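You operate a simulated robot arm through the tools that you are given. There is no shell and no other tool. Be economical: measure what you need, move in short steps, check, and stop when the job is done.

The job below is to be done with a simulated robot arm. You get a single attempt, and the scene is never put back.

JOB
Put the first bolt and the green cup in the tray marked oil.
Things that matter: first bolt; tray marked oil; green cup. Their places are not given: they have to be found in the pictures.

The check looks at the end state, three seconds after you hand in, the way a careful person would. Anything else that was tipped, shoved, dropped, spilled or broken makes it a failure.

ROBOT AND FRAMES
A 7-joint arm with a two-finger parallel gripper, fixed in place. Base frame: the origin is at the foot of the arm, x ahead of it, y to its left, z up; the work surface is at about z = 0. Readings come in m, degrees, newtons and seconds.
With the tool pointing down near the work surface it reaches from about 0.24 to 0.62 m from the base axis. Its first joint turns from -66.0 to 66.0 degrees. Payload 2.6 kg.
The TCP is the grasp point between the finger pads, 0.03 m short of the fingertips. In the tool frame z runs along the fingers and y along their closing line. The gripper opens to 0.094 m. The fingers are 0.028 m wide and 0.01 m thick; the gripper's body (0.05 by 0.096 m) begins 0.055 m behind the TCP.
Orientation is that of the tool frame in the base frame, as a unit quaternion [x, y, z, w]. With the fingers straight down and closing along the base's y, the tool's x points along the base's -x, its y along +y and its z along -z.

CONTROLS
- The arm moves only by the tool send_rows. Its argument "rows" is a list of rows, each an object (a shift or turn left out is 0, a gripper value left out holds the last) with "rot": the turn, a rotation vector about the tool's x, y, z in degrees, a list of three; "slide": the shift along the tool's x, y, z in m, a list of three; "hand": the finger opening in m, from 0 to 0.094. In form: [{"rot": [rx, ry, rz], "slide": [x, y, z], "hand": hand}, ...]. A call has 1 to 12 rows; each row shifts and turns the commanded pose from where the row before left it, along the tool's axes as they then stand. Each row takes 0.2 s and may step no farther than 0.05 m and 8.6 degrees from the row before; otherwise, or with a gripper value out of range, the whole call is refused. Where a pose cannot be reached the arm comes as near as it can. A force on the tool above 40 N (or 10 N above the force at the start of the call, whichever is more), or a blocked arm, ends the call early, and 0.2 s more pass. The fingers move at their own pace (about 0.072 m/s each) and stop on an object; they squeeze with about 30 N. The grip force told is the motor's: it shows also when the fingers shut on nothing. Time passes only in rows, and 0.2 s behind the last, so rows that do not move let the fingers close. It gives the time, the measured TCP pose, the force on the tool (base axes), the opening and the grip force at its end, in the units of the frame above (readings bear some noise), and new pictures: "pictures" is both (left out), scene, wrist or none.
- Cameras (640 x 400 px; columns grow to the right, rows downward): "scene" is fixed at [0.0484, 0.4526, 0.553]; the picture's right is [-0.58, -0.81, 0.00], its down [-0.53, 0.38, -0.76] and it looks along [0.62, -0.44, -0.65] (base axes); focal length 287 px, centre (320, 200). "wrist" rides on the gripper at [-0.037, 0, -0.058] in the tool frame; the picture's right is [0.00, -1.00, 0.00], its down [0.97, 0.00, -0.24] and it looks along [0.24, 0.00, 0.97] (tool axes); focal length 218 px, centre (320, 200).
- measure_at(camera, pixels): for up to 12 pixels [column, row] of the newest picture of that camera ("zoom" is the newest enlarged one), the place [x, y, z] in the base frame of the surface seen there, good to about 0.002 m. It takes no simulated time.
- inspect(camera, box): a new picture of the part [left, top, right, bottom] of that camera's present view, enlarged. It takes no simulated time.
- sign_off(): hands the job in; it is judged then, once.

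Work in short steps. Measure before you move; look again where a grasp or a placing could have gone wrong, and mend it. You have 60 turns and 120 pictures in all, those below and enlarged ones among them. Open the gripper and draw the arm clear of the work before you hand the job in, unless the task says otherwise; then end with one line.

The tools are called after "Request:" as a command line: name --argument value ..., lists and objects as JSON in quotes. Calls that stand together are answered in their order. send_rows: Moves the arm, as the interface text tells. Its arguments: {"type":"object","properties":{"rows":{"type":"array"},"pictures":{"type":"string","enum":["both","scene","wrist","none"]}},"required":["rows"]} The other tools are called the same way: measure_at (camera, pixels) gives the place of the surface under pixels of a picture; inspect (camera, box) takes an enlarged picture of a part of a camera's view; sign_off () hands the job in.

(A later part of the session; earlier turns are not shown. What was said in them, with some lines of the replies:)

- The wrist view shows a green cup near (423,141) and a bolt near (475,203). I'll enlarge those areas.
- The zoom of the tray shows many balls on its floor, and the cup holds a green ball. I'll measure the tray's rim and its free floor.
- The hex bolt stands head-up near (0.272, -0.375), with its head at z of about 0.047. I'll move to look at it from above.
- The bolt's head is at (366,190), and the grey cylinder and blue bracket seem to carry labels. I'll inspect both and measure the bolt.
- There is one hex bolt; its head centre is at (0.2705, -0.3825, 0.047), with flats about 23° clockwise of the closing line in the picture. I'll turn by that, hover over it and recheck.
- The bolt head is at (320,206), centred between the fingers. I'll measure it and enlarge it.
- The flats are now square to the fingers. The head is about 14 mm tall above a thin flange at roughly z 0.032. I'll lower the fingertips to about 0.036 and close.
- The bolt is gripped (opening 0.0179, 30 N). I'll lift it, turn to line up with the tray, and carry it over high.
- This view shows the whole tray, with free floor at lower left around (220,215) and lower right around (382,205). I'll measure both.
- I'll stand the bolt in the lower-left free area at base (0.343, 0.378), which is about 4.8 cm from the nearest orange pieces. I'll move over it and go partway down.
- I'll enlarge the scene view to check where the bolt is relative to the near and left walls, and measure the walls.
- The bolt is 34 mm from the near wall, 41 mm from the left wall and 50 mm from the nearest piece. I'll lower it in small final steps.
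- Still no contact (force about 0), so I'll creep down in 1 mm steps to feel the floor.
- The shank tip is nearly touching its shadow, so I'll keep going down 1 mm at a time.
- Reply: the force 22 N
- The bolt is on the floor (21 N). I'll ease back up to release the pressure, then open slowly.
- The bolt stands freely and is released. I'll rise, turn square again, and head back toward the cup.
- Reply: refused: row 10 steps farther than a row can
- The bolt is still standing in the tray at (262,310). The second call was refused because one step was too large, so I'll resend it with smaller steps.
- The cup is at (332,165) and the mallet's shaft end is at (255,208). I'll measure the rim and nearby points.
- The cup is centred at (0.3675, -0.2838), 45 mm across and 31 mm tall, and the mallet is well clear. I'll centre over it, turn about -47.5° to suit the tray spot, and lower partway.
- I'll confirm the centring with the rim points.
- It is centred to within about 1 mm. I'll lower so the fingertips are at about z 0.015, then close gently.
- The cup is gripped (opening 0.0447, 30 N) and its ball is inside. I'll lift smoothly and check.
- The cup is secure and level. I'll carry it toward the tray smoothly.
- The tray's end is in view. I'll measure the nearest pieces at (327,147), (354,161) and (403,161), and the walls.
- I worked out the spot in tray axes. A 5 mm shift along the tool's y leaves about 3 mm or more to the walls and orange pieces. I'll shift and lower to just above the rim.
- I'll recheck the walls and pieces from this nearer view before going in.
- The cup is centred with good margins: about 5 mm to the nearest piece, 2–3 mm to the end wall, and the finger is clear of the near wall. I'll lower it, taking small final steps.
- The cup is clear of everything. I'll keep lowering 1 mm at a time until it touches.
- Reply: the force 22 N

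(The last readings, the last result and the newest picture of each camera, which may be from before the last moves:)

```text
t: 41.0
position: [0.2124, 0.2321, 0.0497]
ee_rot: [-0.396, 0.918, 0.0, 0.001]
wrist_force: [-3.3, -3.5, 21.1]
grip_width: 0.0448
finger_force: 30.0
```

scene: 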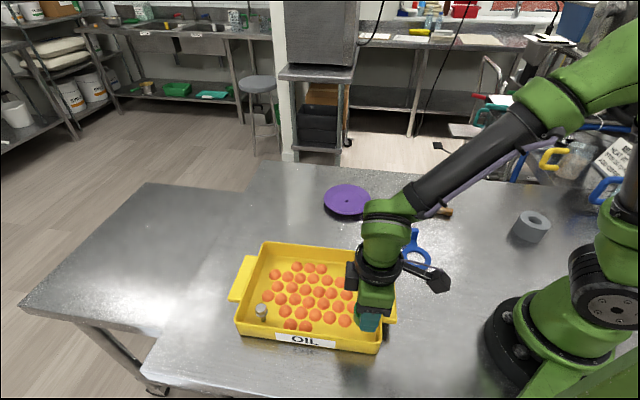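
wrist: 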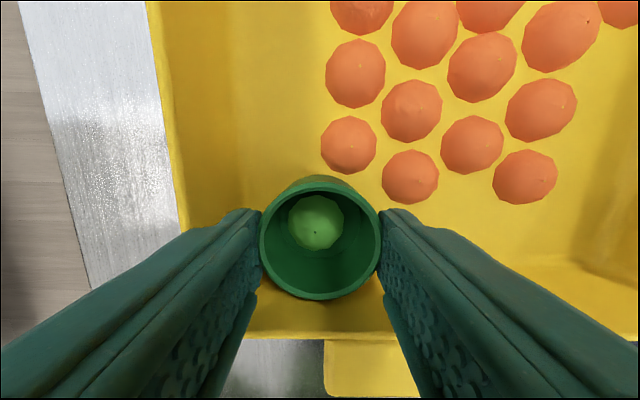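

The cup is on the floor (21 N). I'll ease up a little, open just slightly, and check before lifting.

Request:
send_rows --rows '[{"slide": [0, 0, -0.0008]}, {}, {"hand": 0.047}, {"hand": 0.05}, {"hand": 0.053}, {}]' --pictures "wrist"

```text
t: 42.4
position: [0.2111, 0.23, 0.0494]
ee_rot: [-0.396, 0.918, 0.0, 0.0]
wrist_force: [0.0, -0.8, 0.0]
grip_width: 0.0526
finger_force: 0.0
```

wrist: 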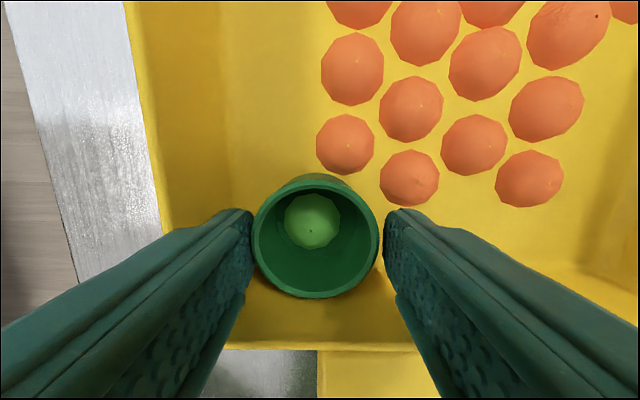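

The cup is free but close to the left finger. I'll shift 1.5 mm away from it and rise straight up.

Request:
send_rows --rows '[{"slide": [0, 0.0015, 0]}, {}, {"slide": [0, 0, -0.01]}, {"slide": [0, 0, -0.02]}, {"slide": [0, 0, -0.04]}, {"slide": [0, 0, -0.045]}, {"slide": [0, 0, -0.045]}, {"slide": [-0.04, 0, 0]}, {"slide": [-0.045, 0, 0]}, {"slide": [0, 0.04, 0]}, {}]' --pictures "both"

```text
t: 44.8
position: [0.2397, 0.3217, 0.2091]
ee_rot: [-0.396, 0.918, 0.0, 0.0]
wrist_force: [0.0, -1.3, 0.5]
grip_width: 0.053
finger_force: 0.0
```

scene: 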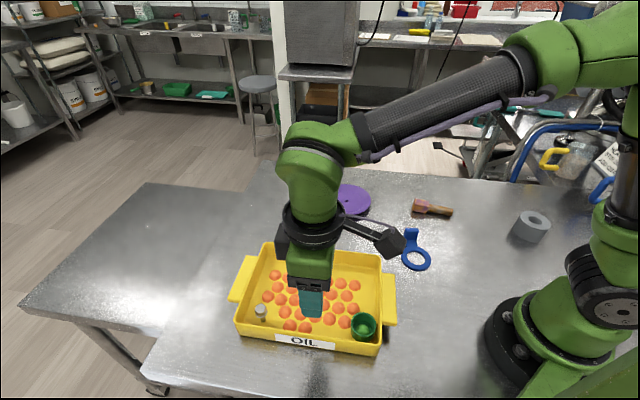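
wrist: 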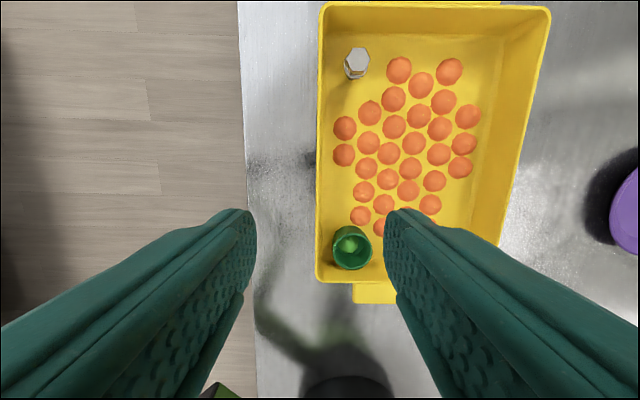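

Both items are upright in the tray, with the ball still in the cup. I'll draw the arm clear and take a final look.

Request:
send_rows --rows '[{"slide": [0, 0, -0.04]}, {"slide": [0, 0, -0.04]}, {"slide": [0.0279, -0.0385, 0], "hand": 0.094}, {"slide": [0.0279, -0.0385, 0]}, {"slide": [0.0279, -0.0385, 0]}, {"slide": [0.0279, -0.0385, 0]}, {"slide": [0.0279, -0.0385, 0]}, {"slide": [0.0279, -0.0385, 0]}, {"slide": [0.0279, -0.0385, 0]}, {"slide": [0.0279, -0.0385, 0]}, {"slide": [0.0279, -0.0385, 0]}, {}]' --pictures "scene"

Request:
inspect --camera "scene" --box '[220, 170, 480, 360]'

```text
t: 47.4
position: [0.3203, -0.099, 0.2908]
ee_rot: [-0.398, 0.917, 0.0, 0.0]
wrist_force: [1.0, 0.6, -0.2]
grip_width: 0.0941
finger_force: 0.0
```

scene: 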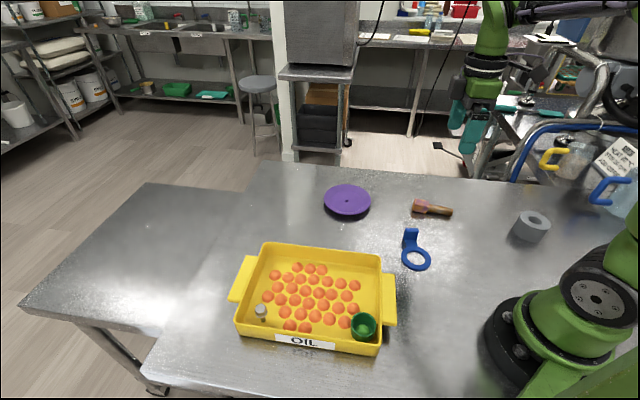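

```text
2.11 times, centred on (350, 265) of scene
```

zoom: 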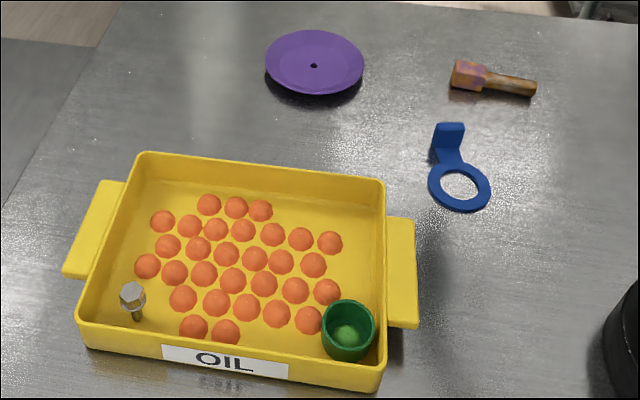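

The bolt and the cup are both in the OIL tray, everything else is where it was, and the arm is clear, so I'm handing in.

Request:
sign_off

```text
The job is handed in.
```

The hex bolt and the green cup, with its ball still inside, are both standing upright in the tray marked oil. I saw only one bolt in the scene, so I took it as the first bolt.
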